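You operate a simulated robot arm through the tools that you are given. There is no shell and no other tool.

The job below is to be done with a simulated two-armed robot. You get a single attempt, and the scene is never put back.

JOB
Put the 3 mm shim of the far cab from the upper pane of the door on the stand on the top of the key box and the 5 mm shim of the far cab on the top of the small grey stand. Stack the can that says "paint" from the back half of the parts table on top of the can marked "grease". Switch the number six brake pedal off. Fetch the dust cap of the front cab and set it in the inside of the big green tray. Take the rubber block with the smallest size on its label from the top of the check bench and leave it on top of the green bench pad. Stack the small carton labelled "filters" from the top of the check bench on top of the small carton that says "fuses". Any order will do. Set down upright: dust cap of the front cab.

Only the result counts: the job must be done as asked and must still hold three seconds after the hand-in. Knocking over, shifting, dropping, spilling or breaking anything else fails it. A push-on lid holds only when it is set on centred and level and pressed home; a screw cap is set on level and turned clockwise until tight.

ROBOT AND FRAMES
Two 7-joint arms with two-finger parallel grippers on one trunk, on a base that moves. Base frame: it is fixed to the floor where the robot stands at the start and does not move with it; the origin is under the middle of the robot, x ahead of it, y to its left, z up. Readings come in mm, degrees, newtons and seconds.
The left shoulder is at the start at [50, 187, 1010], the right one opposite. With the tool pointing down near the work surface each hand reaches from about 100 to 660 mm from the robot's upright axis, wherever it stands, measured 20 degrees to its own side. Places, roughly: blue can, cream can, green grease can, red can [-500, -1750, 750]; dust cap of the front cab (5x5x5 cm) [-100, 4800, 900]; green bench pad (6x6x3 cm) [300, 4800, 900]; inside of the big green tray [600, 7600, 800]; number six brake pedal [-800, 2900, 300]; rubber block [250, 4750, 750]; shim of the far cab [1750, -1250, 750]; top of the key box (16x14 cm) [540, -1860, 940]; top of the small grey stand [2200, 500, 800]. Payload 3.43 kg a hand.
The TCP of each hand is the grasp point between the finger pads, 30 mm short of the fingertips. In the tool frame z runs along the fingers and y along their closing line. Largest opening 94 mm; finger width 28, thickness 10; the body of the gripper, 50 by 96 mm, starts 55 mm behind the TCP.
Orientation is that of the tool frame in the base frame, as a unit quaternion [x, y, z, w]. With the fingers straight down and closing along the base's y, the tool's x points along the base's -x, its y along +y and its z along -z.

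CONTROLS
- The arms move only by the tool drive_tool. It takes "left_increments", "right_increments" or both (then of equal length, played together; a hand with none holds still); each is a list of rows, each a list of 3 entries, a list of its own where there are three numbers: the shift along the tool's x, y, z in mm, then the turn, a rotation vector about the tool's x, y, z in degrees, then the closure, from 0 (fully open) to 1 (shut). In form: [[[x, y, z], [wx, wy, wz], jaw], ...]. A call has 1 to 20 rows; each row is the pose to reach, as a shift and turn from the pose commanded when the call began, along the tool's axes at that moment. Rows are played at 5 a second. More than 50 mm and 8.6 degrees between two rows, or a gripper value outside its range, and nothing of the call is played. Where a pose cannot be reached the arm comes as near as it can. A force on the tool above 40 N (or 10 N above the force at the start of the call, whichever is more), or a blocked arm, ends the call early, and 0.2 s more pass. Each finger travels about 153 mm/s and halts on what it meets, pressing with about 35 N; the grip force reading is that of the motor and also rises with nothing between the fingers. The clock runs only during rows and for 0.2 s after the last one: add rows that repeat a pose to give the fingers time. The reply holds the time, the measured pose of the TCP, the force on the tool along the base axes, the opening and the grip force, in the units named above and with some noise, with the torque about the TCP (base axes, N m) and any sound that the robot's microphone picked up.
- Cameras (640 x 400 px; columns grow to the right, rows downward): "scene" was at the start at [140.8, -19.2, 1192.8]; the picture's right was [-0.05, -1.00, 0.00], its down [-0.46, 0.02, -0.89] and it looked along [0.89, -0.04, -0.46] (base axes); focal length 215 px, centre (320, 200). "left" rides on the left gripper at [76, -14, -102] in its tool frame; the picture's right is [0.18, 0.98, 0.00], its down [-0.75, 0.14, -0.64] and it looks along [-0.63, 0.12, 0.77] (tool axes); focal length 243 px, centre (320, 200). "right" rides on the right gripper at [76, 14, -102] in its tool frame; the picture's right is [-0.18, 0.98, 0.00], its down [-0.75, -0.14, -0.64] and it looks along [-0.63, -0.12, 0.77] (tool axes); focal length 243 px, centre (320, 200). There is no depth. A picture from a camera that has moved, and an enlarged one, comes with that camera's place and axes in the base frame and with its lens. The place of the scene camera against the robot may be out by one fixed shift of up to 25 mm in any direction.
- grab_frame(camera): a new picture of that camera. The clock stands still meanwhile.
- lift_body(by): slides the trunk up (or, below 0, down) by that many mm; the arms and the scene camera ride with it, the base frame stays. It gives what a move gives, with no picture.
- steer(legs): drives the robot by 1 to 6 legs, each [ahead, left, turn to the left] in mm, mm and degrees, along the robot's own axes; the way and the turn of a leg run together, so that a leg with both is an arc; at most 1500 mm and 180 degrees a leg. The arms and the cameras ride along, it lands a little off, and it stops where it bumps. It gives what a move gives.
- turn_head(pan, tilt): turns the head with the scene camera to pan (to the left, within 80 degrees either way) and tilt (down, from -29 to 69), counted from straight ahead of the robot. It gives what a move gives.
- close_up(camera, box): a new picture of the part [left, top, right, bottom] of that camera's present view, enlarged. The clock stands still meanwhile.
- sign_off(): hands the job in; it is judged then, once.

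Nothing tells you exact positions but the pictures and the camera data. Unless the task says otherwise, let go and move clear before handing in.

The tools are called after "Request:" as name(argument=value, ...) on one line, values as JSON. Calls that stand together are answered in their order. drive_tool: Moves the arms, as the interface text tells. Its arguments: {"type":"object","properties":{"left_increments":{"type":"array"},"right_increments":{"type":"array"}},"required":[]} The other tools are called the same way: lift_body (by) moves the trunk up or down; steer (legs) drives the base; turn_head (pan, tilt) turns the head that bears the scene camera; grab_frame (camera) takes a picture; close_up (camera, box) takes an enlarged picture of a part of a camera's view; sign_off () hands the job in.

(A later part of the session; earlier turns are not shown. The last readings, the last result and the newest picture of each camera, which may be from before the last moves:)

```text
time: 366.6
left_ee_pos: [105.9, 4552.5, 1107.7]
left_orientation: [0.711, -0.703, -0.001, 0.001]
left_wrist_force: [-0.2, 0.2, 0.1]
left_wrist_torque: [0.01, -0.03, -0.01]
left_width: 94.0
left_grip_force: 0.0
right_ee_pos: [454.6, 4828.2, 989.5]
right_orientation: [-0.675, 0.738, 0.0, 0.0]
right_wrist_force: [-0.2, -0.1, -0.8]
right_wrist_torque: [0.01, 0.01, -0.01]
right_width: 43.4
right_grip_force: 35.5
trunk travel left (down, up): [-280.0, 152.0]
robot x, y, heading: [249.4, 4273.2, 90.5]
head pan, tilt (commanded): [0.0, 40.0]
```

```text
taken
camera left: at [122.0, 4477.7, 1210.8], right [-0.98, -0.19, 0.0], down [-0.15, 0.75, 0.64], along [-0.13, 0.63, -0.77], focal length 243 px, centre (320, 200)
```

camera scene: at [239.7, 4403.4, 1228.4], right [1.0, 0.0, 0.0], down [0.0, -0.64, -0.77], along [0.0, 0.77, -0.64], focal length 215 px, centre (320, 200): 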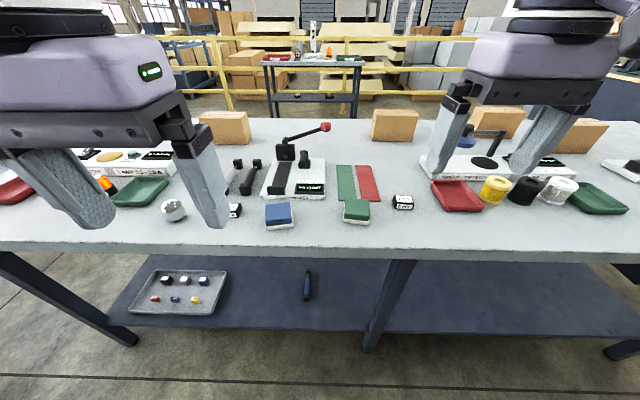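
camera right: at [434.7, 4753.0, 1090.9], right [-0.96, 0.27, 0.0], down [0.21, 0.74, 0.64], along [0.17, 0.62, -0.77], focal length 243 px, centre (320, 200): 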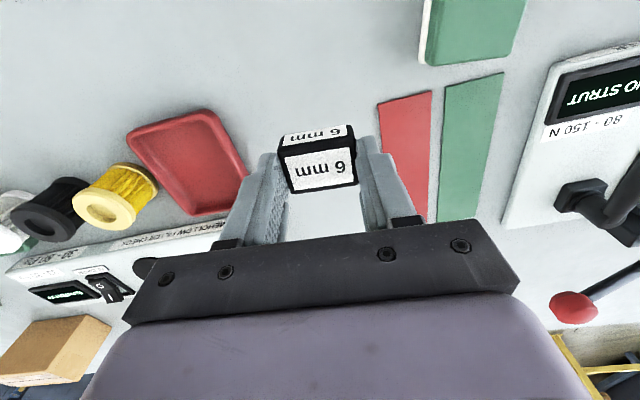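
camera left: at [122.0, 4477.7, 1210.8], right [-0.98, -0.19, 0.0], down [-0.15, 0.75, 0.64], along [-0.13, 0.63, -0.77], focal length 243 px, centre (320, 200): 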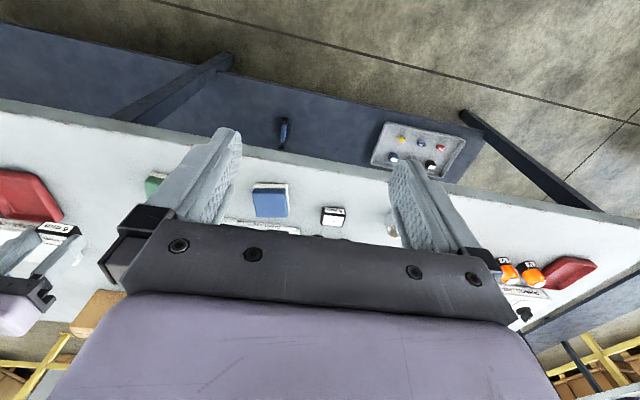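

Request:
drive_tool(right_increments=[[[24, 34, 0], [0, 0, 0], 0.8], [[48, 68, 0], [0, 0, 0], 0.8], [[71.4, 102.1, 0], [0, 0, 0], 0.8], [[71.4, 102.1, 0], [0, 0, 0], 0.8]])

Request:
grab_frame(camera="right")

Request:
close_up(camera="right", box=[260, 40, 420, 160])

```text
time: 367.6
left_ee_pos: [106.9, 4554.4, 1107.3]
left_orientation: [0.711, -0.703, -0.001, 0.001]
left_wrist_force: [0.4, 0.5, 0.7]
left_wrist_torque: [0.0, 0.02, 0.0]
left_width: 94.0
left_grip_force: 0.0
right_ee_pos: [345.8, 4764.7, 987.5]
right_orientation: [-0.676, 0.737, 0.001, 0.0]
right_wrist_force: [-0.3, -0.2, -0.9]
right_wrist_torque: [-0.01, -0.02, -0.05]
right_width: 43.9
right_grip_force: 35.2
trunk travel left (down, up): [-280.0, 152.0]
robot x, y, heading: [250.2, 4274.8, 90.1]
head pan, tilt (commanded): [0.0, 40.0]
```

```text
taken
camera right: at [325.8, 4690.9, 1089.3], right [-0.96, 0.27, 0.0], down [0.21, 0.74, 0.64], along [0.17, 0.62, -0.77], focal length 243 px, centre (320, 200)
```

right: 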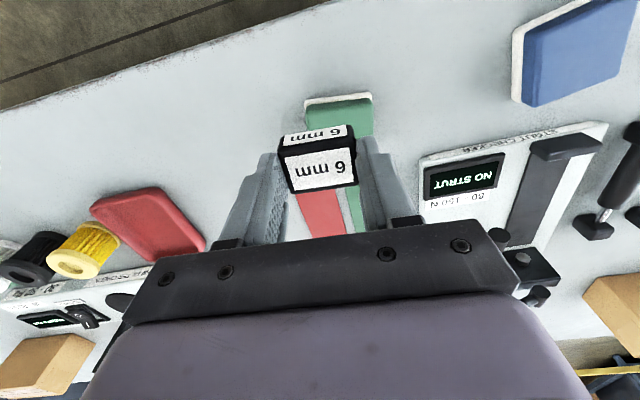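

```text
3.33 times, centred on (340, 100) of right
camera zoom: at [325.8, 4690.9, 1089.3], right [-0.96, 0.27, 0.0], down [0.21, 0.74, 0.64], along [0.17, 0.62, -0.77], focal length 809 px, centre (253, 533)
```

zoom: 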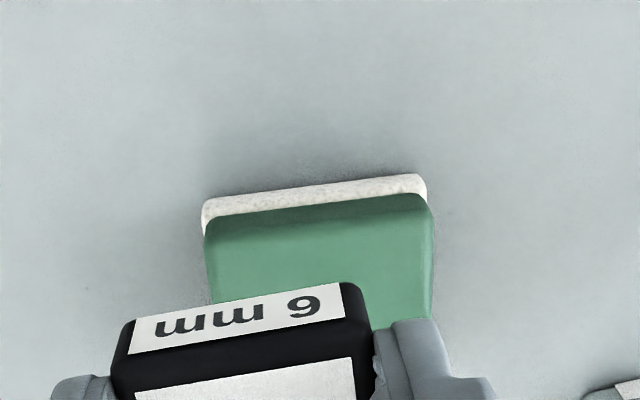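

Pad centre ≈ (334,4788), top ≈ 890. I move the block over its centre and lower.

Request:
drive_tool(right_increments=[[[-12, 7, 0], [0, 0, 1.5], 0.8], [[-22.7, 13.4, 10], [0, 0, 3], 0.8], [[-22.7, 13.4, 30], [0, 0, 3], 0.8], [[-22.7, 13.4, 42], [0, 0, 3], 0.8], [[-22.7, 13.4, 42], [0, 0, 3], 0.8]])

Request:
grab_frame(camera="right")

Request:
close_up(camera="scene", box=[310, 150, 430, 240])

```text
time: 368.8
left_ee_pos: [107.0, 4554.7, 1106.4]
left_orientation: [0.711, -0.703, -0.001, 0.001]
left_wrist_force: [-0.5, -0.5, 0.8]
left_wrist_torque: [-0.02, 0.05, 0.01]
left_width: 94.0
left_grip_force: 0.0
right_ee_pos: [337.5, 4787.4, 947.1]
right_orientation: [-0.655, 0.755, 0.0, 0.0]
right_wrist_force: [-0.7, 0.0, -0.7]
right_wrist_torque: [-0.02, 0.01, 0.02]
right_width: 43.6
right_grip_force: 35.1
trunk travel left (down, up): [-280.0, 152.0]
robot x, y, heading: [250.8, 4273.7, 90.3]
head pan, tilt (commanded): [0.0, 40.0]
```

```text
taken
camera right: at [312.4, 4714.8, 1048.3], right [-0.95, 0.32, 0.0], down [0.25, 0.73, 0.64], along [0.21, 0.61, -0.77], focal length 243 px, centre (320, 200)
```

right: 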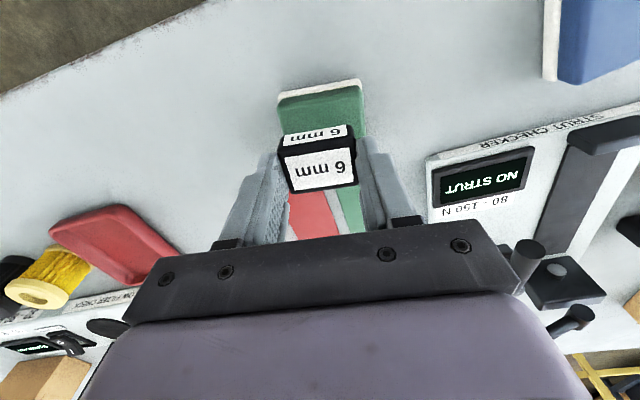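

```text
4.44 times, centred on (370, 195) of scene
camera zoom: at [239.8, 4403.4, 1228.4], right [1.0, 0.0, 0.0], down [0.0, -0.64, -0.77], along [0.0, 0.77, -0.64], focal length 957 px, centre (98, 222)
```

zoom: 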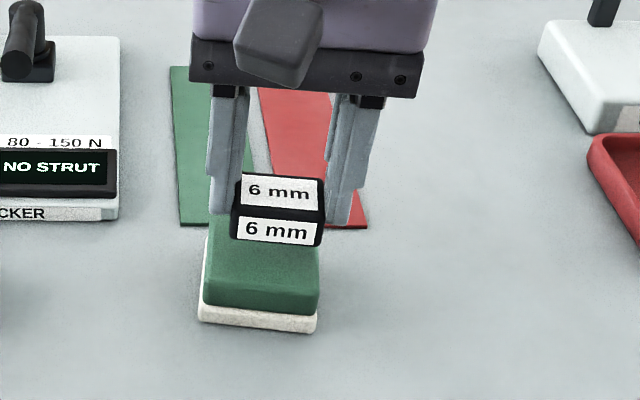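

Request:
drive_tool(right_increments=[[[-2.3, 5.4, 0], [0, 0, 0], 0.8], [[-2.3, 5.4, 8], [0, 0, 0], 0.8], [[-2.3, 5.4, 16], [0, 0, 0], 0.8], [[-2.3, 5.4, 18], [0, 0, 0], 0.8], [[-2.3, 5.4, 20], [0, 0, 0], 0.8]])

```text
time: 370.0
left_ee_pos: [106.7, 4553.7, 1107.2]
left_orientation: [0.711, -0.703, -0.001, 0.001]
left_wrist_force: [0.0, 0.0, -0.1]
left_wrist_torque: [-0.01, -0.03, 0.04]
left_width: 93.8
left_grip_force: 0.1
right_ee_pos: [331.1, 4790.1, 928.7]
right_orientation: [-0.656, 0.755, 0.001, 0.0]
right_wrist_force: [0.0, 0.6, 9.9]
right_wrist_torque: [-0.04, -0.07, 0.01]
right_width: 43.8
right_grip_force: 35.8
trunk travel left (down, up): [-280.0, 152.0]
robot x, y, heading: [250.6, 4275.9, 90.2]
head pan, tilt (commanded): [0.0, 40.0]
```

Contact (9.9 N) on the pad. I check and release.

Request:
close_up(camera="scene", box=[310, 150, 430, 240])

Request:
drive_tool(right_increments=[[[0, 0, -1.5], [0, 0, 0], 0.7], [[0, 0, -1.5], [0, 0, 0], 0.5], [[0, 0, -1.5], [0, 0, 0], 0.3], [[0, 0, -1.5], [0, 0, 0], 0.3], [[0, 0, -25], [0, 0, 0], 0.3], [[0, 0, -60], [0, 0, 0], 0.2], [[0, 0, -100], [0, 0, 0], 0], [[0, 0, -140], [0, 0, 0], 0]])

Request:
grab_frame(camera="right")

Request:
close_up(camera="scene", box=[310, 150, 430, 240])

```text
4.44 times, centred on (370, 195) of scene
camera zoom: at [239.8, 4402.6, 1228.7], right [1.0, 0.0, 0.0], down [0.0, -0.64, -0.77], along [0.0, 0.77, -0.64], focal length 957 px, centre (98, 222)
```

zoom: 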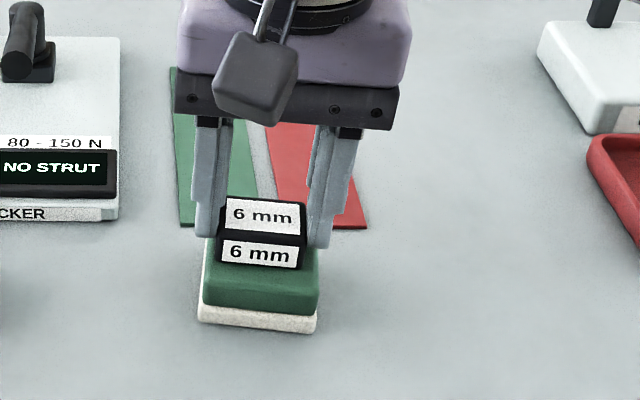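

```text
time: 371.8
left_ee_pos: [106.7, 4554.4, 1108.9]
left_orientation: [0.711, -0.703, -0.001, 0.001]
left_wrist_force: [-0.2, -0.3, -0.3]
left_wrist_torque: [0.0, -0.01, -0.02]
left_width: 94.0
left_grip_force: 0.0
right_ee_pos: [330.7, 4791.9, 1068.2]
right_orientation: [-0.655, 0.755, 0.0, -0.001]
right_wrist_force: [-0.1, -0.2, -0.6]
right_wrist_torque: [-0.05, 0.03, 0.03]
right_width: 94.2
right_grip_force: 0.0
trunk travel left (down, up): [-280.0, 152.0]
robot x, y, heading: [249.6, 4274.3, 90.2]
head pan, tilt (commanded): [0.0, 40.0]
```

```text
taken
camera right: at [306.5, 4719.0, 1169.7], right [-0.95, 0.32, 0.0], down [0.25, 0.73, 0.64], along [0.21, 0.61, -0.77], focal length 243 px, centre (320, 200)
```

right: 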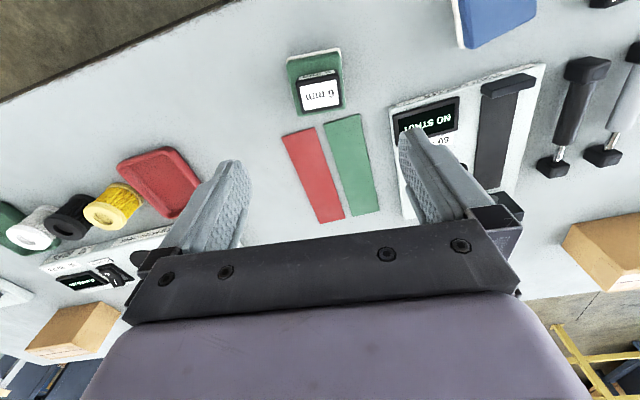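

```text
4.44 times, centred on (370, 195) of scene
camera zoom: at [239.6, 4403.1, 1228.4], right [1.0, 0.0, 0.0], down [0.0, -0.64, -0.77], along [0.0, 0.77, -0.64], focal length 957 px, centre (98, 222)
```

zoom: 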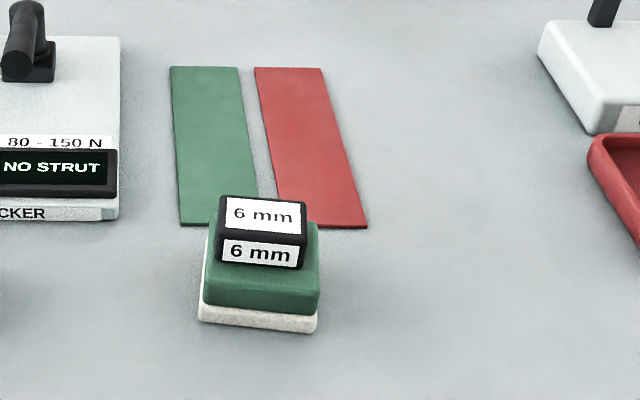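

The 6 mm block sits on the green pad. I retract the right hand and slide the robot left to face the dust cap with the left hand.

Request:
drive_tool(right_increments=[[[40, -8, -10], [0, 0, -3], 0], [[80, -16, -20], [0, 0, -6], 0], [[120, -30, -30], [0, 0, -8], 0], [[150, -60, -35], [0, 0, -8], 0], [[150, -90, -35], [0, 0, -8], 0]])

Request:
steer(legs=[[0, 190, 0]])

Request:
grab_frame(camera="left")

Request:
grab_frame(camera="scene")

Request:
grab_frame(camera="right")

```text
time: 373.0
left_ee_pos: [106.2, 4553.0, 1106.3]
left_orientation: [0.711, -0.704, -0.001, 0.001]
left_wrist_force: [-0.4, 0.7, -0.3]
left_wrist_torque: [0.02, -0.01, 0.0]
left_width: 93.9
left_grip_force: 0.0
right_ee_pos: [399.3, 4627.9, 1101.2]
right_orientation: [-0.706, 0.708, 0.0, 0.0]
right_wrist_force: [0.3, 0.4, 0.8]
right_wrist_torque: [0.0, 0.01, 0.0]
right_width: 93.8
right_grip_force: 0.1
trunk travel left (down, up): [-280.0, 152.0]
robot x, y, heading: [253.8, 4275.4, 90.2]
head pan, tilt (commanded): [0.0, 40.0]
```

```text
time: 375.3
left_ee_pos: [-83.3, 4553.7, 1109.2]
left_orientation: [0.711, -0.704, 0.0, 0.001]
left_wrist_force: [-0.2, 0.3, -0.5]
left_wrist_torque: [0.07, 0.02, 0.01]
left_width: 93.9
left_grip_force: 0.1
right_ee_pos: [208.8, 4628.9, 1101.8]
right_orientation: [0.707, -0.707, 0.0, 0.0]
right_wrist_force: [0.5, 0.8, -0.1]
right_wrist_torque: [0.04, 0.02, -0.04]
right_width: 93.9
right_grip_force: 0.0
trunk travel left (down, up): [-280.0, 152.0]
robot x, y, heading: [62.8, 4276.3, 90.1]
head pan, tilt (commanded): [0.0, 40.0]
```

```text
taken
camera left: at [-68.0, 4476.9, 1210.8], right [-0.98, -0.19, 0.0], down [-0.15, 0.75, 0.64], along [-0.13, 0.63, -0.77], focal length 243 px, centre (320, 200)
```

left: 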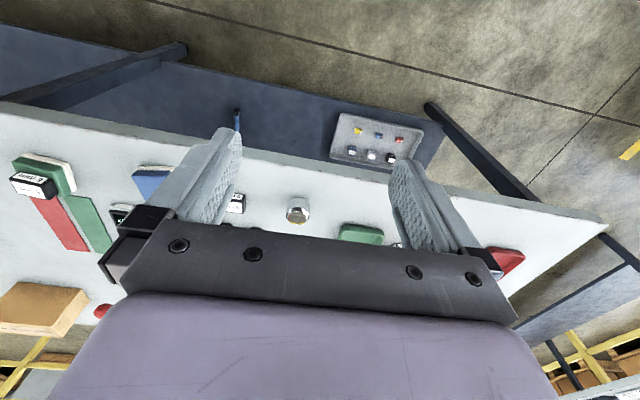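

```text
taken
camera scene: at [49.8, 4402.7, 1228.4], right [1.0, 0.0, 0.0], down [0.0, -0.64, -0.77], along [0.0, 0.77, -0.64], focal length 215 px, centre (320, 200)
```

scene: 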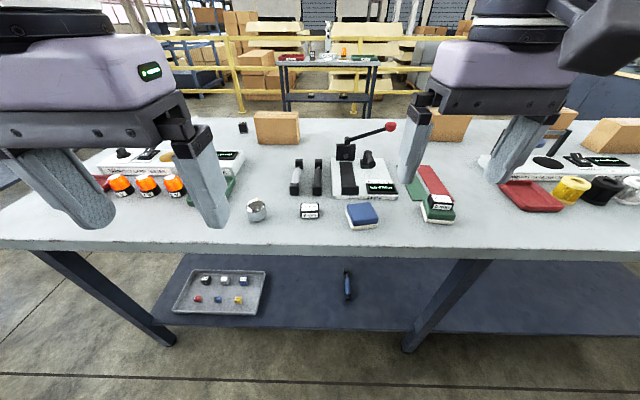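

```text
taken
camera right: at [195.7, 4553.1, 1203.1], right [-0.98, 0.18, 0.0], down [0.14, 0.75, 0.64], along [0.12, 0.63, -0.77], focal length 243 px, centre (320, 200)
```

right: 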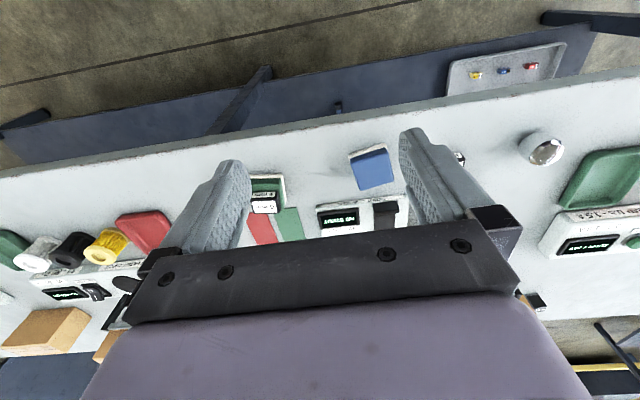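

Request:
close_up(camera="left", box=[270, 185, 326, 230])

Request:
close_up(camera="right", box=[510, 120, 574, 175])

Request:
close_up(camera="scene", box=[238, 192, 274, 226])

```text
8.89 times, centred on (298, 208) of left
camera zoom: at [-68.0, 4476.9, 1210.8], right [-0.98, -0.19, 0.0], down [-0.15, 0.75, 0.64], along [-0.13, 0.63, -0.77], focal length 2157 px, centre (516, 133)
```

zoom: 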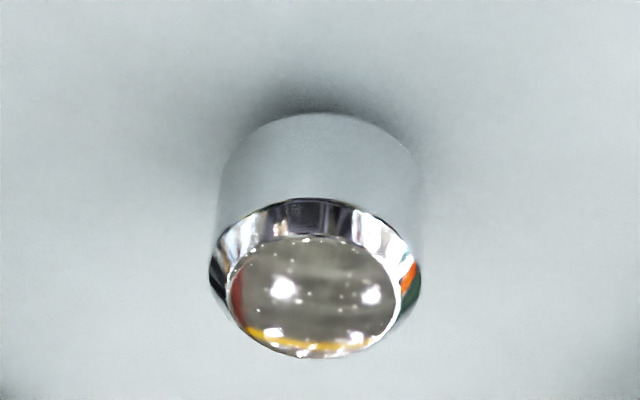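

```text
7.27 times, centred on (542, 148) of right
camera zoom: at [195.7, 4553.1, 1203.1], right [-0.98, 0.18, 0.0], down [0.14, 0.75, 0.64], along [0.12, 0.63, -0.77], focal length 1764 px, centre (-1294, 582)
```

zoom: 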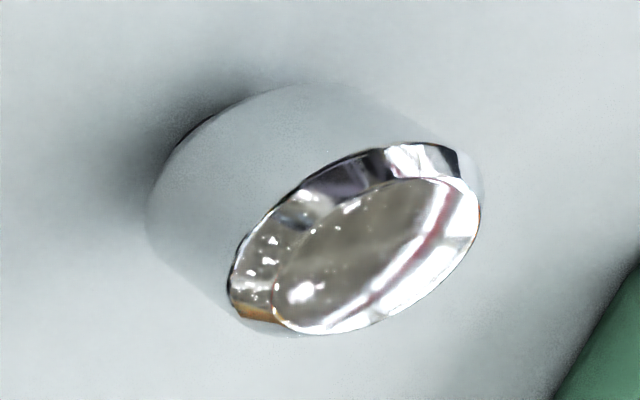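

```text
11.76 times, centred on (256, 209) of scene
camera zoom: at [49.8, 4402.7, 1228.4], right [1.0, 0.0, 0.0], down [0.0, -0.64, -0.77], along [0.0, 0.77, -0.64], focal length 2533 px, centre (1073, 94)
```

zoom: 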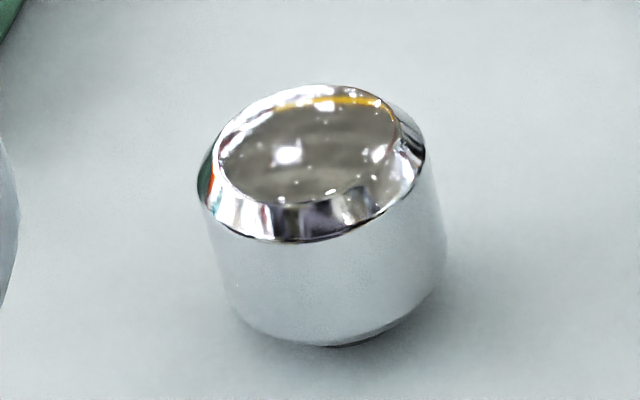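

Dust cap: top centre at (-85.4,4775.2,907.5), Ø≈43, upright. I bring the left hand over it.

Request:
drive_tool(left_increments=[[[-35, 0, 15], [0, 0, 0], 0], [[-70, 0, 32], [0, 0, 0], 0], [[-110, 0, 52], [0, 0, 0], 0], [[-150, 0, 72], [0, 0, 0], 0], [[-190, -0.4, 92], [0, 0, 0], 0], [[-221.5, -0.4, 112], [0, 0, 0], 0], [[-221.5, -0.4, 139], [0, 0, 0], 0], [[-221.5, -0.4, 139], [0, 0, 0], 0]])

Request:
grab_frame(camera="left")

```text
time: 377.1
left_ee_pos: [-84.3, 4774.5, 968.1]
left_orientation: [0.711, -0.703, -0.001, 0.001]
left_wrist_force: [0.9, -0.8, 0.0]
left_wrist_torque: [-0.01, 0.0, -0.03]
left_width: 93.7
left_grip_force: 0.1
right_ee_pos: [210.3, 4629.3, 1100.9]
right_orientation: [-0.707, 0.707, 0.0, 0.0]
right_wrist_force: [-0.3, -0.1, -0.4]
right_wrist_torque: [0.02, 0.02, 0.01]
right_width: 93.9
right_grip_force: 0.1
trunk travel left (down, up): [-280.0, 152.0]
robot x, y, heading: [60.1, 4273.0, 89.8]
head pan, tilt (commanded): [0.0, 40.0]
```

```text
taken
camera left: at [-69.3, 4698.3, 1071.2], right [-0.98, -0.19, 0.0], down [-0.15, 0.75, 0.64], along [-0.13, 0.63, -0.77], focal length 243 px, centre (320, 200)
```

left: 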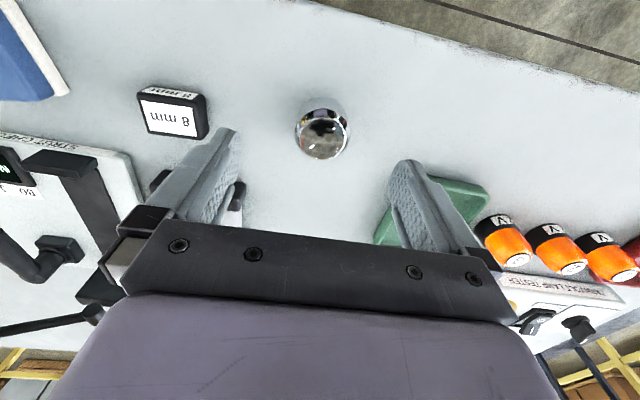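

Centred. I descend and grip the cap, then lift.

Request:
drive_tool(left_increments=[[[-1, 0.5, 20], [0, 0, 0], 0], [[-1, 0.5, 40], [0, 0, 0], 0], [[-1, 0.5, 58], [0, 0, 0], 0], [[-1, 0.5, 62], [0, 0, 0], 0], [[-1, 0.5, 62], [0, 0, 0], 0.3], [[-1, 0.5, 62], [0, 0, 0], 0.7], [[-1, 0.5, 62], [0, 0, 0], 0.8], [[-1, 0.5, 62], [0, 0, 0], 0.8]])

Request:
drive_tool(left_increments=[[[0, 0, -15], [0, 0, 0], 0.8], [[0, 0, -50], [0, 0, 0], 0.8], [[0, 0, -90], [0, 0, 0], 0.8], [[20, 0, -120], [0, 0, 0], 0.8], [[60, 0, -140], [0, 0, 0], 0.8], [[100, 0, -160], [0, 0, 0], 0.8], [[140, 0, -180], [0, 0, 0], 0.8], [[180, 0, -200], [0, 0, 0], 0.8], [[200, 0, -210], [0, 0, 0], 0.8]])

Request:
grab_frame(camera="left")

```text
time: 378.9
left_ee_pos: [-86.6, 4775.7, 906.2]
left_orientation: [0.711, -0.704, 0.0, 0.001]
left_wrist_force: [0.1, 0.2, 0.1]
left_wrist_torque: [0.02, -0.03, -0.03]
left_width: 41.6
left_grip_force: 35.4
right_ee_pos: [210.0, 4628.0, 1101.4]
right_orientation: [0.707, -0.707, 0.001, 0.0]
right_wrist_force: [0.1, 0.6, -1.0]
right_wrist_torque: [0.02, 0.01, 0.01]
right_width: 93.9
right_grip_force: 0.1
trunk travel left (down, up): [-280.0, 152.0]
robot x, y, heading: [58.0, 4276.2, 89.9]
head pan, tilt (commanded): [0.0, 40.0]
```

```text
time: 380.9
left_ee_pos: [-84.3, 4573.6, 1116.4]
left_orientation: [0.71, -0.704, 0.0, 0.001]
left_wrist_force: [-0.2, 0.0, -1.3]
left_wrist_torque: [0.02, 0.01, -0.02]
left_width: 41.4
left_grip_force: 35.4
right_ee_pos: [209.8, 4628.9, 1100.0]
right_orientation: [-0.706, 0.708, 0.0, -0.001]
right_wrist_force: [-0.1, -0.2, 0.2]
right_wrist_torque: [-0.04, 0.0, -0.04]
right_width: 93.9
right_grip_force: 0.1
trunk travel left (down, up): [-280.0, 152.0]
robot x, y, heading: [60.8, 4274.7, 90.2]
head pan, tilt (commanded): [0.0, 40.0]
```

```text
taken
camera left: at [-69.7, 4498.1, 1219.6], right [-0.98, -0.2, 0.0], down [-0.15, 0.75, 0.64], along [-0.13, 0.63, -0.77], focal length 243 px, centre (320, 200)
```

left: 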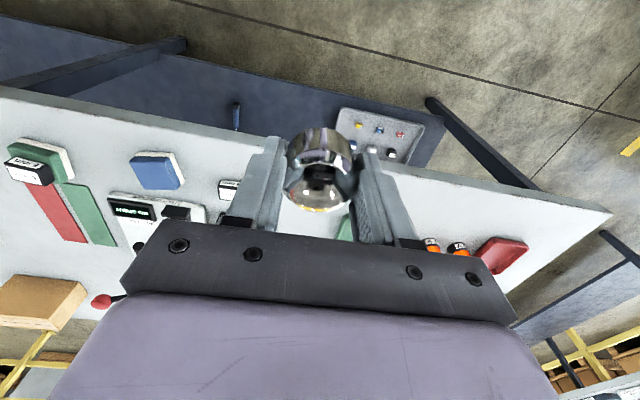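

The cap is held. I back off and drive round the left end of the bench toward the far table, looking on the way.

Request:
steer(legs=[[-180, 0, -0.1], [0, 1360, 0], [1100, 0, 0]])

Request:
turn_head(pan=-20, tilt=15)

Request:
grab_frame(camera="scene")

```text
time: 399.5
left_ee_pos: [-1474.6, 5483.9, 1116.2]
left_orientation: [0.713, -0.701, 0.0, 0.001]
left_wrist_force: [0.6, -0.8, -0.1]
left_wrist_torque: [0.0, 0.03, 0.01]
left_width: 41.4
left_grip_force: 35.0
right_ee_pos: [-1180.8, 5540.1, 1101.0]
right_orientation: [0.709, -0.705, 0.0, 0.0]
right_wrist_force: [0.9, 0.1, 0.6]
right_wrist_torque: [0.0, -0.03, 0.02]
right_width: 93.9
right_grip_force: 0.1
trunk travel left (down, up): [-280.0, 152.0]
robot x, y, heading: [-1330.0, 5183.5, 90.4]
head pan, tilt (commanded): [0.0, 40.0]
```

```text
time: 400.4
left_ee_pos: [-1475.0, 5483.6, 1116.3]
left_orientation: [0.713, -0.701, -0.001, 0.001]
left_wrist_force: [0.1, -0.5, -1.2]
left_wrist_torque: [-0.03, -0.01, 0.0]
left_width: 41.4
left_grip_force: 35.1
right_ee_pos: [-1180.9, 5540.1, 1100.6]
right_orientation: [0.71, -0.705, 0.0, 0.0]
right_wrist_force: [0.0, -0.1, -0.3]
right_wrist_torque: [0.0, -0.02, 0.0]
right_width: 94.0
right_grip_force: 0.1
trunk travel left (down, up): [-280.0, 152.0]
robot x, y, heading: [-1329.6, 5185.6, 90.5]
head pan, tilt (commanded): [-20.0, 15.0]
```

```text
taken
camera scene: at [-1306.6, 5316.5, 1267.8], right [0.94, -0.33, 0.0], down [-0.09, -0.24, -0.97], along [0.32, 0.91, -0.26], focal length 215 px, centre (320, 200)
```

scene: 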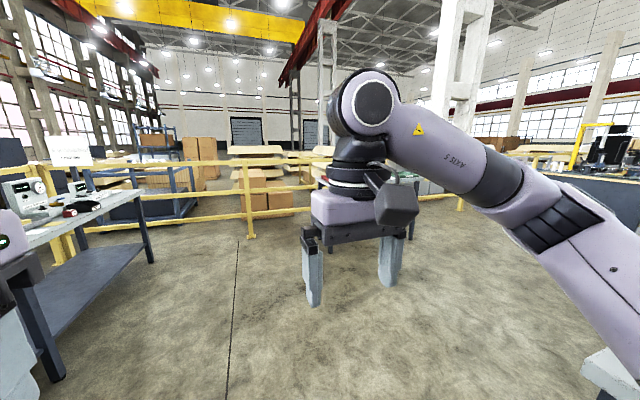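

Request:
steer(legs=[[1100, 0, -0.4], [0, -1400, 0]])

Request:
turn_head(pan=0, tilt=20)

Request:
grab_frame(camera="scene")

```text
time: 418.0
left_ee_pos: [-104.9, 6602.3, 1115.8]
left_orientation: [0.72, -0.694, -0.001, 0.0]
left_wrist_force: [-0.4, 0.2, -1.2]
left_wrist_torque: [-0.04, -0.01, 0.01]
left_width: 41.2
left_grip_force: 34.7
right_ee_pos: [187.5, 6665.7, 1101.6]
right_orientation: [0.715, -0.699, 0.001, -0.001]
right_wrist_force: [-0.4, -0.4, -0.1]
right_wrist_torque: [0.0, 0.02, 0.02]
right_width: 94.2
right_grip_force: 0.1
trunk travel left (down, up): [-280.0, 152.0]
robot x, y, heading: [45.5, 6309.0, 91.7]
head pan, tilt (commanded): [-20.0, 15.0]
```

```text
time: 418.8
left_ee_pos: [-104.4, 6603.9, 1116.0]
left_orientation: [0.719, -0.695, 0.0, 0.0]
left_wrist_force: [-0.7, -0.2, -0.7]
left_wrist_torque: [0.02, 0.02, 0.0]
left_width: 41.6
left_grip_force: 34.9
right_ee_pos: [187.9, 6664.9, 1101.1]
right_orientation: [0.715, -0.699, 0.0, 0.0]
right_wrist_force: [0.0, 0.6, -0.5]
right_wrist_torque: [0.01, 0.01, -0.01]
right_width: 94.0
right_grip_force: 0.1
trunk travel left (down, up): [-280.0, 152.0]
robot x, y, heading: [45.2, 6307.2, 91.5]
head pan, tilt (commanded): [0.0, 20.0]
```

```text
taken
camera scene: at [33.7, 6443.0, 1259.8], right [1.0, 0.03, 0.0], down [0.01, -0.34, -0.94], along [-0.03, 0.94, -0.34], focal length 215 px, centre (320, 200)
```

scene: 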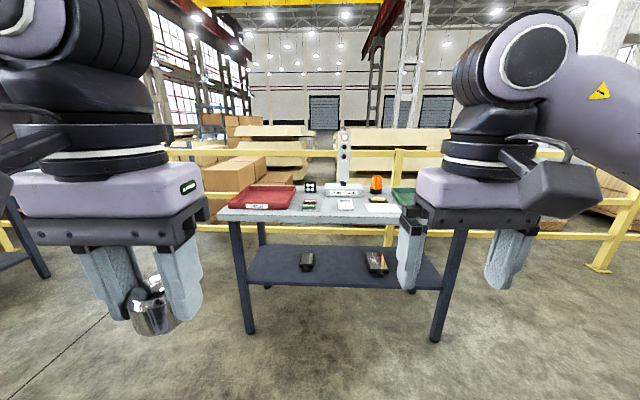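

The far table holds a red tray (left) and the green tray (right). I move in front of the green tray.

Request:
steer(legs=[[100, -680, -1.5], [500, 0, 0]])

Request:
turn_head(pan=0, tilt=40)

Request:
grab_frame(camera="scene")

Request:
grab_frame(camera="left")

```text
time: 427.7
left_ee_pos: [568.8, 7221.0, 1116.1]
left_orientation: [0.714, -0.7, 0.0, 0.001]
left_wrist_force: [-0.5, 1.0, -1.5]
left_wrist_torque: [-0.04, 0.0, 0.01]
left_width: 41.4
left_grip_force: 35.0
right_ee_pos: [863.3, 7276.8, 1099.7]
right_orientation: [0.71, -0.705, 0.0, 0.0]
right_wrist_force: [0.2, 0.0, -0.5]
right_wrist_torque: [-0.02, -0.01, 0.0]
right_width: 94.0
right_grip_force: 0.0
trunk travel left (down, up): [-280.0, 152.0]
robot x, y, heading: [713.9, 6922.7, 90.8]
head pan, tilt (commanded): [0.0, 20.0]
```

```text
time: 428.6
left_ee_pos: [568.9, 7221.8, 1115.7]
left_orientation: [0.715, -0.699, -0.001, 0.0]
left_wrist_force: [1.1, -0.8, -0.6]
left_wrist_torque: [0.02, 0.01, 0.0]
left_width: 41.6
left_grip_force: 34.3
right_ee_pos: [862.1, 7277.3, 1100.3]
right_orientation: [0.71, -0.704, -0.001, 0.0]
right_wrist_force: [0.9, -1.7, -0.2]
right_wrist_torque: [0.0, -0.02, -0.02]
right_width: 94.1
right_grip_force: 0.0
trunk travel left (down, up): [-280.0, 152.0]
robot x, y, heading: [715.0, 6927.8, 91.0]
head pan, tilt (commanded): [0.0, 40.0]
```

```text
taken
camera scene: at [704.7, 7050.7, 1228.4], right [1.0, 0.01, 0.0], down [0.01, -0.64, -0.77], along [-0.01, 0.77, -0.64], focal length 215 px, centre (320, 200)
```

scene: 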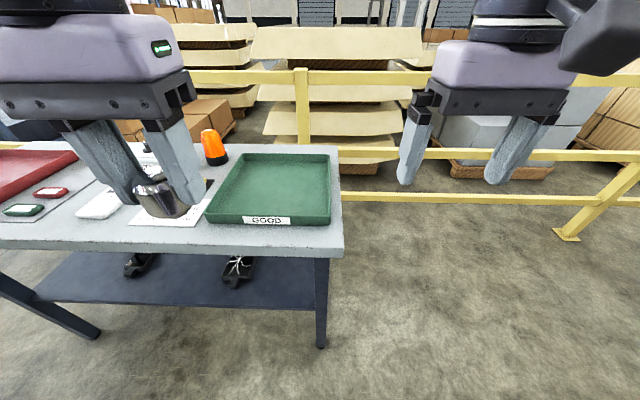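

```text
taken
camera left: at [584.2, 7145.4, 1219.5], right [-0.98, -0.2, 0.0], down [-0.16, 0.75, 0.64], along [-0.13, 0.63, -0.77], focal length 243 px, centre (320, 200)
```

left: 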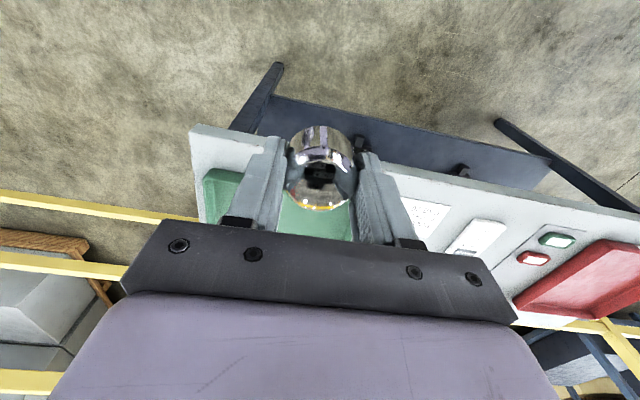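

The green tray ("GOOD") spans about x 396–732, y 7455–7790. I drive 80 mm closer and move the cap over the tray.

Request:
steer(legs=[[75, 0, -0.9]])

Request:
drive_tool(left_increments=[[[-40, 0, 10], [0, 0, 0], 0.8], [[-80, 0, 25], [0, 0, 0], 0.8], [[-120, 0, 45], [0, 0, 0], 0.8], [[-160, 0, 65], [0, 0, 0], 0.8], [[-200, 0, 85], [0, 0, 0], 0.8], [[-240, 0, 105], [0, 0, 0], 0.8], [[-262, 0, 130], [0, 0, 0], 0.8], [[-262, 0, 165], [0, 0, 0], 0.8], [[-262, 0, 165], [0, 0, 0], 0.8]])

Request:
grab_frame(camera="left")

Request:
grab_frame(camera="scene")

```text
time: 429.6
left_ee_pos: [572.8, 7299.2, 1116.1]
left_orientation: [0.709, -0.706, -0.001, 0.001]
left_wrist_force: [0.3, 0.2, -0.5]
left_wrist_torque: [-0.01, -0.01, -0.02]
left_width: 41.4
left_grip_force: 35.1
right_ee_pos: [867.5, 7351.3, 1100.1]
right_orientation: [-0.705, 0.709, -0.001, -0.001]
right_wrist_force: [-0.4, -0.4, -0.2]
right_wrist_torque: [-0.05, 0.0, -0.01]
right_width: 94.0
right_grip_force: 0.0
trunk travel left (down, up): [-280.0, 152.0]
robot x, y, heading: [716.0, 6996.1, 89.9]
head pan, tilt (commanded): [0.0, 40.0]
```

```text
time: 431.6
left_ee_pos: [568.6, 7561.4, 950.1]
left_orientation: [0.709, -0.706, 0.0, 0.001]
left_wrist_force: [0.5, 0.3, 0.3]
left_wrist_torque: [0.02, -0.01, -0.02]
left_width: 41.5
left_grip_force: 35.5
right_ee_pos: [866.8, 7349.6, 1100.8]
right_orientation: [-0.705, 0.709, -0.001, 0.0]
right_wrist_force: [-0.2, 0.7, 0.6]
right_wrist_torque: [0.0, 0.0, 0.01]
right_width: 93.7
right_grip_force: 0.0
trunk travel left (down, up): [-280.0, 152.0]
robot x, y, heading: [715.8, 6996.4, 89.8]
head pan, tilt (commanded): [0.0, 40.0]
```

```text
taken
camera left: at [585.2, 7484.8, 1053.9], right [-0.98, -0.19, 0.0], down [-0.14, 0.75, 0.64], along [-0.12, 0.63, -0.77], focal length 243 px, centre (320, 200)
```

left: 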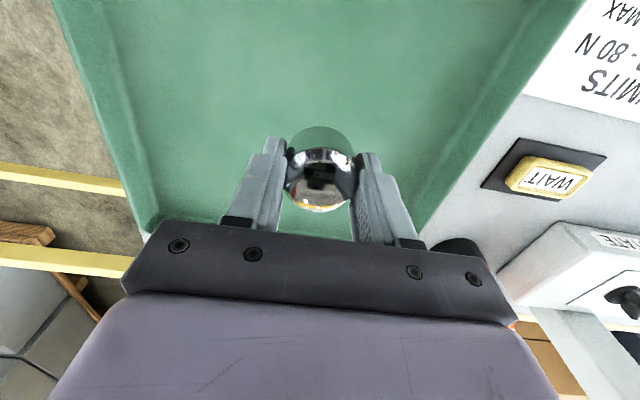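

```text
taken
camera scene: at [706.5, 7125.2, 1228.4], right [1.0, 0.0, 0.0], down [0.0, -0.64, -0.77], along [0.0, 0.77, -0.64], focal length 215 px, centre (320, 200)
```

scene: 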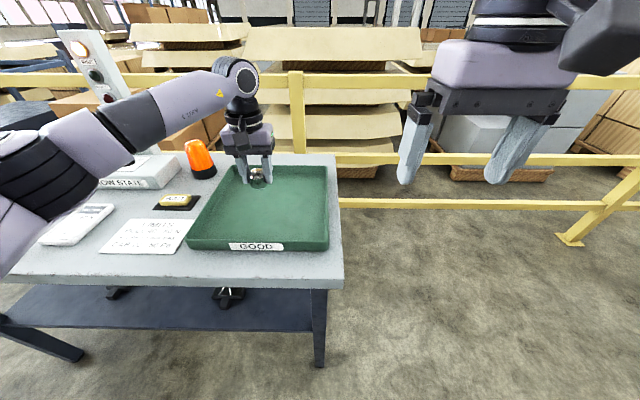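

The cap is over the tray. I lower it to just above the floor, then by small steps.

Request:
drive_tool(left_increments=[[[0, 0, 30], [0, 0, 0], 0.8], [[0, 0, 60], [0, 0, 0], 0.8], [[0, 0, 82], [0, 0, 0], 0.8], [[0, 0, 92], [0, 0, 0], 0.8], [[0, 0, 92], [0, 0, 0], 0.8]])

Request:
drive_tool(left_increments=[[[0, 0, 2], [0, 0, 0], 0.8], [[0, 0, 4], [0, 0, 0], 0.8], [[0, 0, 6], [0, 0, 0], 0.8], [[0, 0, 8], [0, 0, 0], 0.8]])

Request:
grab_frame(camera="left")

```text
time: 432.5
left_ee_pos: [571.2, 7559.7, 874.7]
left_orientation: [0.709, -0.705, -0.001, -0.004]
left_wrist_force: [-0.4, -7.3, 12.1]
left_wrist_torque: [-0.38, 0.33, 0.2]
left_width: 41.4
left_grip_force: 35.0
right_ee_pos: [866.0, 7349.6, 1100.9]
right_orientation: [-0.705, 0.709, 0.0, 0.001]
right_wrist_force: [-0.2, 0.0, -0.1]
right_wrist_torque: [0.0, 0.0, -0.03]
right_width: 93.9
right_grip_force: 0.0
trunk travel left (down, up): [-280.0, 152.0]
robot x, y, heading: [718.9, 6997.6, 90.0]
head pan, tilt (commanded): [0.0, 40.0]
stopped in row 4 (left hand): the force on the tool passed its limit at 49 N (the readings are from after the stop); the commanded pose is now the measured one
```

```text
time: 433.3
left_ee_pos: [572.2, 7560.8, 874.9]
left_orientation: [0.709, -0.705, -0.004, -0.008]
left_wrist_force: [-0.9, -9.8, 15.5]
left_wrist_torque: [-0.49, 0.44, 0.24]
left_width: 41.5
left_grip_force: 35.0
right_ee_pos: [866.4, 7348.1, 1100.0]
right_orientation: [-0.705, 0.709, 0.0, 0.0]
right_wrist_force: [-1.2, 0.6, -0.4]
right_wrist_torque: [0.05, 0.04, 0.0]
right_width: 93.8
right_grip_force: 0.1
trunk travel left (down, up): [-280.0, 152.0]
robot x, y, heading: [713.6, 6996.5, 89.8]
head pan, tilt (commanded): [0.0, 40.0]
stopped in row 3 (left hand): the force on the tool passed its limit at 42 N (the readings are from after the stop); the commanded pose is now the measured one
```

```text
taken
camera left: at [585.5, 7482.3, 977.4], right [-0.98, -0.19, -0.01], down [-0.15, 0.74, 0.65], along [-0.12, 0.64, -0.76], focal length 243 px, centre (320, 200)
```

left: 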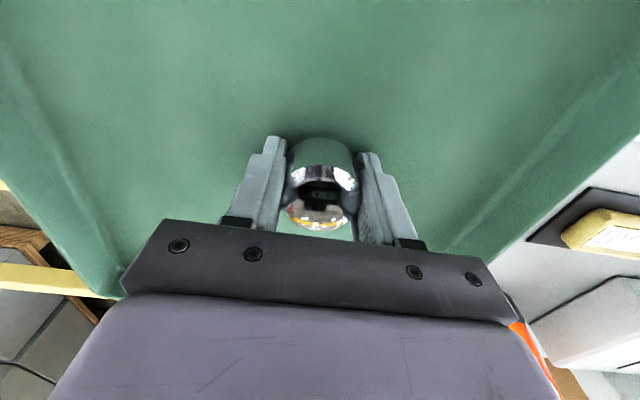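

The cap touched the tray floor (a bit higher than I estimated). I relieve the pressure, then release slowly.

Request:
drive_tool(left_increments=[[[0, 0, -1.5], [0, 0, 0], 0.8], [[0, 0, -1.5], [0, 0, 0], 0.8]])

Request:
grab_frame(camera="scene")

```text
time: 433.9
left_ee_pos: [571.6, 7561.3, 875.0]
left_orientation: [0.708, -0.706, -0.005, -0.009]
left_wrist_force: [1.4, -8.0, 16.3]
left_wrist_torque: [-0.45, 0.39, 0.21]
left_width: 41.5
left_grip_force: 34.7
right_ee_pos: [868.3, 7349.3, 1101.0]
right_orientation: [-0.705, 0.709, 0.001, 0.0]
right_wrist_force: [0.1, 0.5, 0.1]
right_wrist_torque: [-0.02, 0.01, 0.0]
right_width: 94.0
right_grip_force: 0.0
trunk travel left (down, up): [-280.0, 152.0]
robot x, y, heading: [716.5, 6995.1, 89.9]
head pan, tilt (commanded): [0.0, 40.0]
```

```text
taken
camera scene: at [706.8, 7123.1, 1228.7], right [1.0, 0.0, 0.0], down [0.0, -0.64, -0.77], along [0.0, 0.77, -0.64], focal length 215 px, centre (320, 200)
```

scene: 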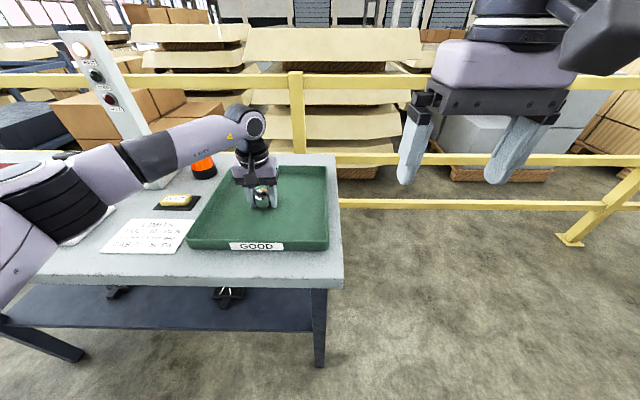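

Request:
close_up(camera="left", box=[260, 110, 380, 240])

Request:
close_up(camera="scene", box=[180, 130, 350, 260])

```text
3.08 times, centred on (320, 175) of left
camera zoom: at [585.5, 7483.3, 977.3], right [-0.98, -0.19, -0.01], down [-0.15, 0.74, 0.66], along [-0.12, 0.64, -0.76], focal length 746 px, centre (320, 277)
```

zoom: 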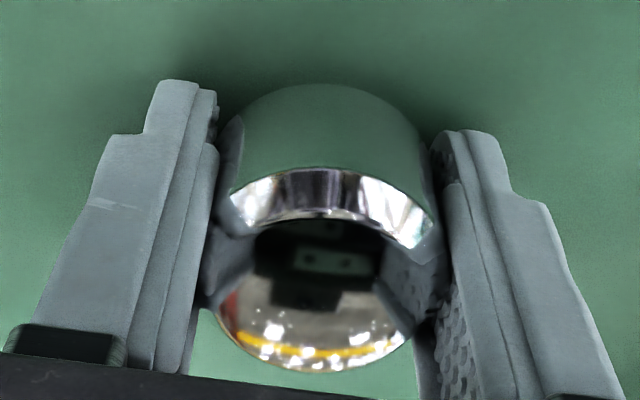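

```text
3.08 times, centred on (265, 195) of scene
camera zoom: at [706.8, 7123.1, 1228.7], right [1.0, 0.0, 0.0], down [0.0, -0.64, -0.77], along [0.0, 0.77, -0.64], focal length 662 px, centre (489, 215)
```

zoom: 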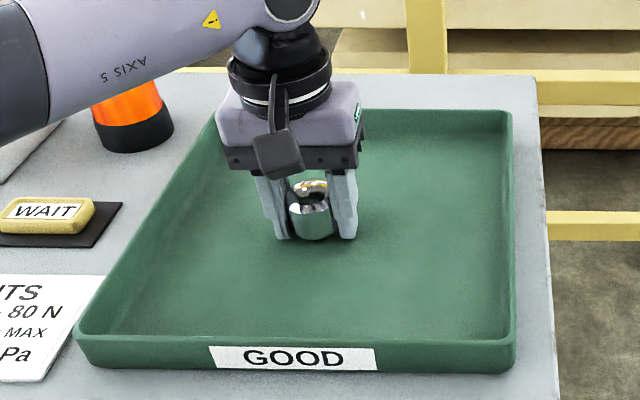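

Request:
drive_tool(left_increments=[[[0, 0, -1.5], [0, 0, 0], 0.8], [[0, 0, -3], [0, 0, 0], 0.8], [[0, 0, -3], [0, 0, 0], 0.8]])

```text
time: 434.7
left_ee_pos: [571.1, 7564.0, 876.2]
left_orientation: [0.709, -0.705, -0.004, -0.006]
left_wrist_force: [-0.3, 0.7, -1.0]
left_wrist_torque: [-0.04, 0.04, -0.02]
left_width: 41.3
left_grip_force: 35.3
right_ee_pos: [867.3, 7351.0, 1100.4]
right_orientation: [-0.705, 0.709, 0.0, 0.0]
right_wrist_force: [0.4, -0.4, 0.3]
right_wrist_torque: [0.0, -0.03, 0.02]
right_width: 94.1
right_grip_force: 0.1
trunk travel left (down, up): [-280.0, 152.0]
robot x, y, heading: [719.1, 6995.3, 90.0]
head pan, tilt (commanded): [0.0, 40.0]
```

Leveling the hand by 0.8°, touching down lightly again and releasing.

Request:
drive_tool(left_increments=[[[0, 0, 0], [-0.17, 0.8, 0], 0.8], [[0, 0, 1], [-0.17, 0.8, 0], 0.8], [[0, 0, 2], [-0.17, 0.8, 0], 0.8]])

```text
time: 435.5
left_ee_pos: [570.8, 7561.8, 874.3]
left_orientation: [0.709, -0.705, 0.0, -0.001]
left_wrist_force: [0.2, 0.5, -0.5]
left_wrist_torque: [0.0, -0.02, 0.01]
left_width: 41.5
left_grip_force: 35.4
right_ee_pos: [866.5, 7350.0, 1100.6]
right_orientation: [-0.706, 0.709, 0.001, 0.0]
right_wrist_force: [0.5, 0.1, 0.5]
right_wrist_torque: [0.0, 0.0, -0.03]
right_width: 94.2
right_grip_force: 0.0
trunk travel left (down, up): [-280.0, 152.0]
robot x, y, heading: [713.2, 6997.3, 89.8]
head pan, tilt (commanded): [0.0, 40.0]
```

Request:
drive_tool(left_increments=[[[0, 0, 1], [0, 0, 0], 0.8], [[0, 0, 2], [0, 0, 0], 0.8]])

```text
time: 436.1
left_ee_pos: [571.7, 7562.2, 874.7]
left_orientation: [0.709, -0.705, -0.001, -0.002]
left_wrist_force: [-2.0, 1.2, 10.0]
left_wrist_torque: [0.05, 0.17, 0.03]
left_width: 41.5
left_grip_force: 35.4
right_ee_pos: [866.2, 7350.2, 1101.4]
right_orientation: [-0.705, 0.709, -0.001, 0.0]
right_wrist_force: [-0.1, -1.0, 0.3]
right_wrist_torque: [-0.01, 0.01, 0.0]
right_width: 94.2
right_grip_force: 0.1
trunk travel left (down, up): [-280.0, 152.0]
robot x, y, heading: [718.1, 6998.3, 89.9]
head pan, tilt (commanded): [0.0, 40.0]
```

Light contact (10 N), level. Opening and lifting away.

Request:
drive_tool(left_increments=[[[0, 0, -1], [0, 0, 0], 0.7], [[0, 0, -1], [0, 0, 0], 0.5], [[0, 0, -1], [0, 0, 0], 0.3], [[0, 0, -1], [0, 0, 0], 0.2], [[0, 0, -1], [0, 0, 0], 0.2], [[0, 0, -25], [0, 0, 0], 0.2], [[0, 0, -60], [0, 0, 0], 0.2], [[0, 0, -100], [0, 0, 0], 0.2], [[20, 0, -140], [0, 0, 0], 0.1], [[60, 0, -165], [0, 0, 0], 0]])

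Request:
grab_frame(camera="left")

Request:
close_up(camera="scene", box=[180, 130, 350, 260])

```text
time: 438.3
left_ee_pos: [570.7, 7504.4, 1037.2]
left_orientation: [0.709, -0.706, -0.001, 0.0]
left_wrist_force: [-0.3, -0.1, -0.1]
left_wrist_torque: [0.01, 0.0, 0.02]
left_width: 94.1
left_grip_force: 0.1
right_ee_pos: [865.6, 7348.8, 1101.2]
right_orientation: [-0.704, 0.71, 0.0, 0.0]
right_wrist_force: [-0.6, -0.9, 0.0]
right_wrist_torque: [-0.02, 0.01, 0.04]
right_width: 93.8
right_grip_force: 0.1
trunk travel left (down, up): [-280.0, 152.0]
robot x, y, heading: [715.7, 6999.2, 89.6]
head pan, tilt (commanded): [0.0, 40.0]
```

```text
taken
camera left: at [585.7, 7426.9, 1141.3], right [-0.98, -0.19, 0.0], down [-0.15, 0.75, 0.64], along [-0.12, 0.63, -0.77], focal length 243 px, centre (320, 200)
```

left: 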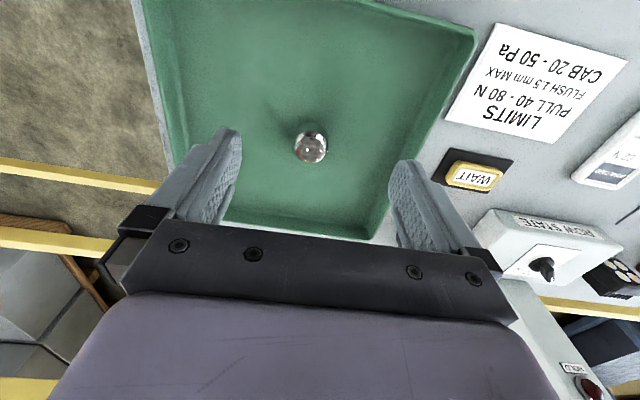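

```text
3.08 times, centred on (265, 195) of scene
camera zoom: at [706.3, 7124.7, 1228.4], right [1.0, 0.0, 0.0], down [0.0, -0.64, -0.77], along [0.0, 0.77, -0.64], focal length 662 px, centre (489, 215)
```

zoom: 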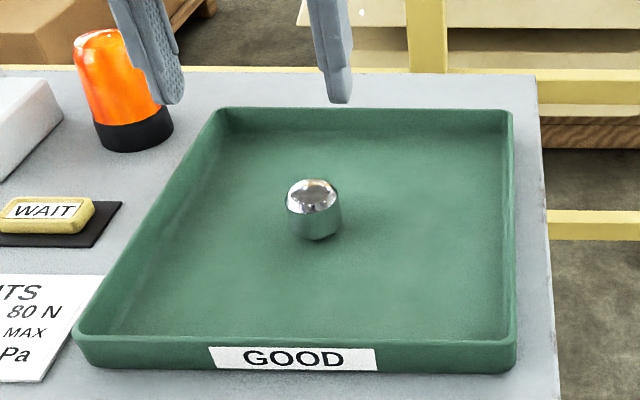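

The dust cap stands upright in the green tray. I retract the left hand, back away and turn to face the check bench's back side for the cartons.

Request:
drive_tool(left_increments=[[[40, 0, -15], [0, 0, 0], 0], [[80, 0, -30], [0, 0, 0], 0], [[120, 0, -45], [0, 0, 0], 0], [[160, 0, -55], [0, 0, 0], 0], [[200, 0, -65], [0, 0, 0], 0]])

Request:
steer(legs=[[-400, 0, 0], [0, 0, 90], [0, 0, 90]])

Request:
turn_head(pan=0, tilt=20)

Request:
grab_frame(camera="scene")

```text
time: 439.5
left_ee_pos: [570.8, 7301.6, 1103.3]
left_orientation: [0.709, -0.705, -0.001, -0.001]
left_wrist_force: [-0.6, 0.4, 0.1]
left_wrist_torque: [0.02, 0.05, -0.01]
left_width: 94.1
left_grip_force: 0.0
right_ee_pos: [866.5, 7348.3, 1100.9]
right_orientation: [-0.705, 0.709, 0.001, 0.0]
right_wrist_force: [-0.1, 0.5, -1.0]
right_wrist_torque: [-0.01, 0.0, 0.01]
right_width: 93.9
right_grip_force: 0.0
trunk travel left (down, up): [-280.0, 152.0]
robot x, y, heading: [715.9, 6996.6, 90.0]
head pan, tilt (commanded): [0.0, 40.0]
```

```text
time: 449.6
left_ee_pos: [861.2, 6294.3, 1102.8]
left_orientation: [0.703, 0.711, -0.001, 0.0]
left_wrist_force: [-0.1, -0.9, 0.0]
left_wrist_torque: [-0.01, 0.0, 0.03]
left_width: 94.1
left_grip_force: 0.0
right_ee_pos: [564.8, 6245.7, 1101.1]
right_orientation: [0.707, 0.707, 0.0, 0.0]
right_wrist_force: [0.2, -0.1, 0.2]
right_wrist_torque: [-0.04, -0.03, -0.06]
right_width: 94.2
right_grip_force: 0.1
trunk travel left (down, up): [-280.0, 152.0]
robot x, y, heading: [717.8, 6601.0, -89.9]
head pan, tilt (commanded): [0.0, 40.0]
```

```text
time: 450.5
left_ee_pos: [860.5, 6294.0, 1102.6]
left_orientation: [0.703, 0.711, -0.001, 0.001]
left_wrist_force: [-1.3, -0.5, -0.9]
left_wrist_torque: [0.03, 0.01, -0.02]
left_width: 94.0
left_grip_force: 0.1
right_ee_pos: [563.9, 6245.6, 1100.7]
right_orientation: [0.707, 0.707, 0.0, 0.0]
right_wrist_force: [0.4, 0.3, 0.4]
right_wrist_torque: [-0.02, -0.01, 0.0]
right_width: 94.1
right_grip_force: 0.2
trunk travel left (down, up): [-280.0, 152.0]
robot x, y, heading: [713.7, 6600.6, -89.6]
head pan, tilt (commanded): [0.0, 20.0]
```

```text
taken
camera scene: at [706.1, 6432.5, 1259.7], right [-1.0, 0.0, 0.0], down [0.0, 0.34, -0.94], along [0.0, -0.94, -0.34], focal length 215 px, centre (320, 200)
```

scene: 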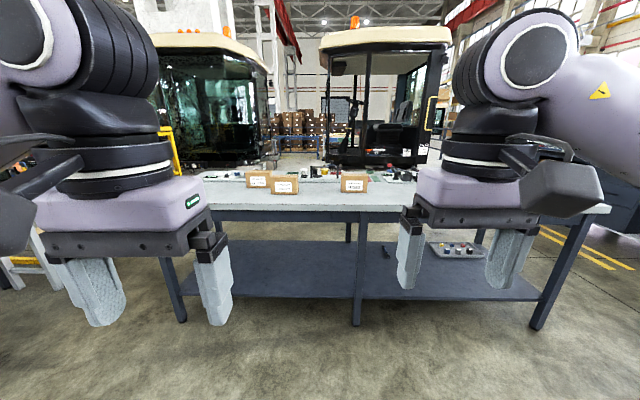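

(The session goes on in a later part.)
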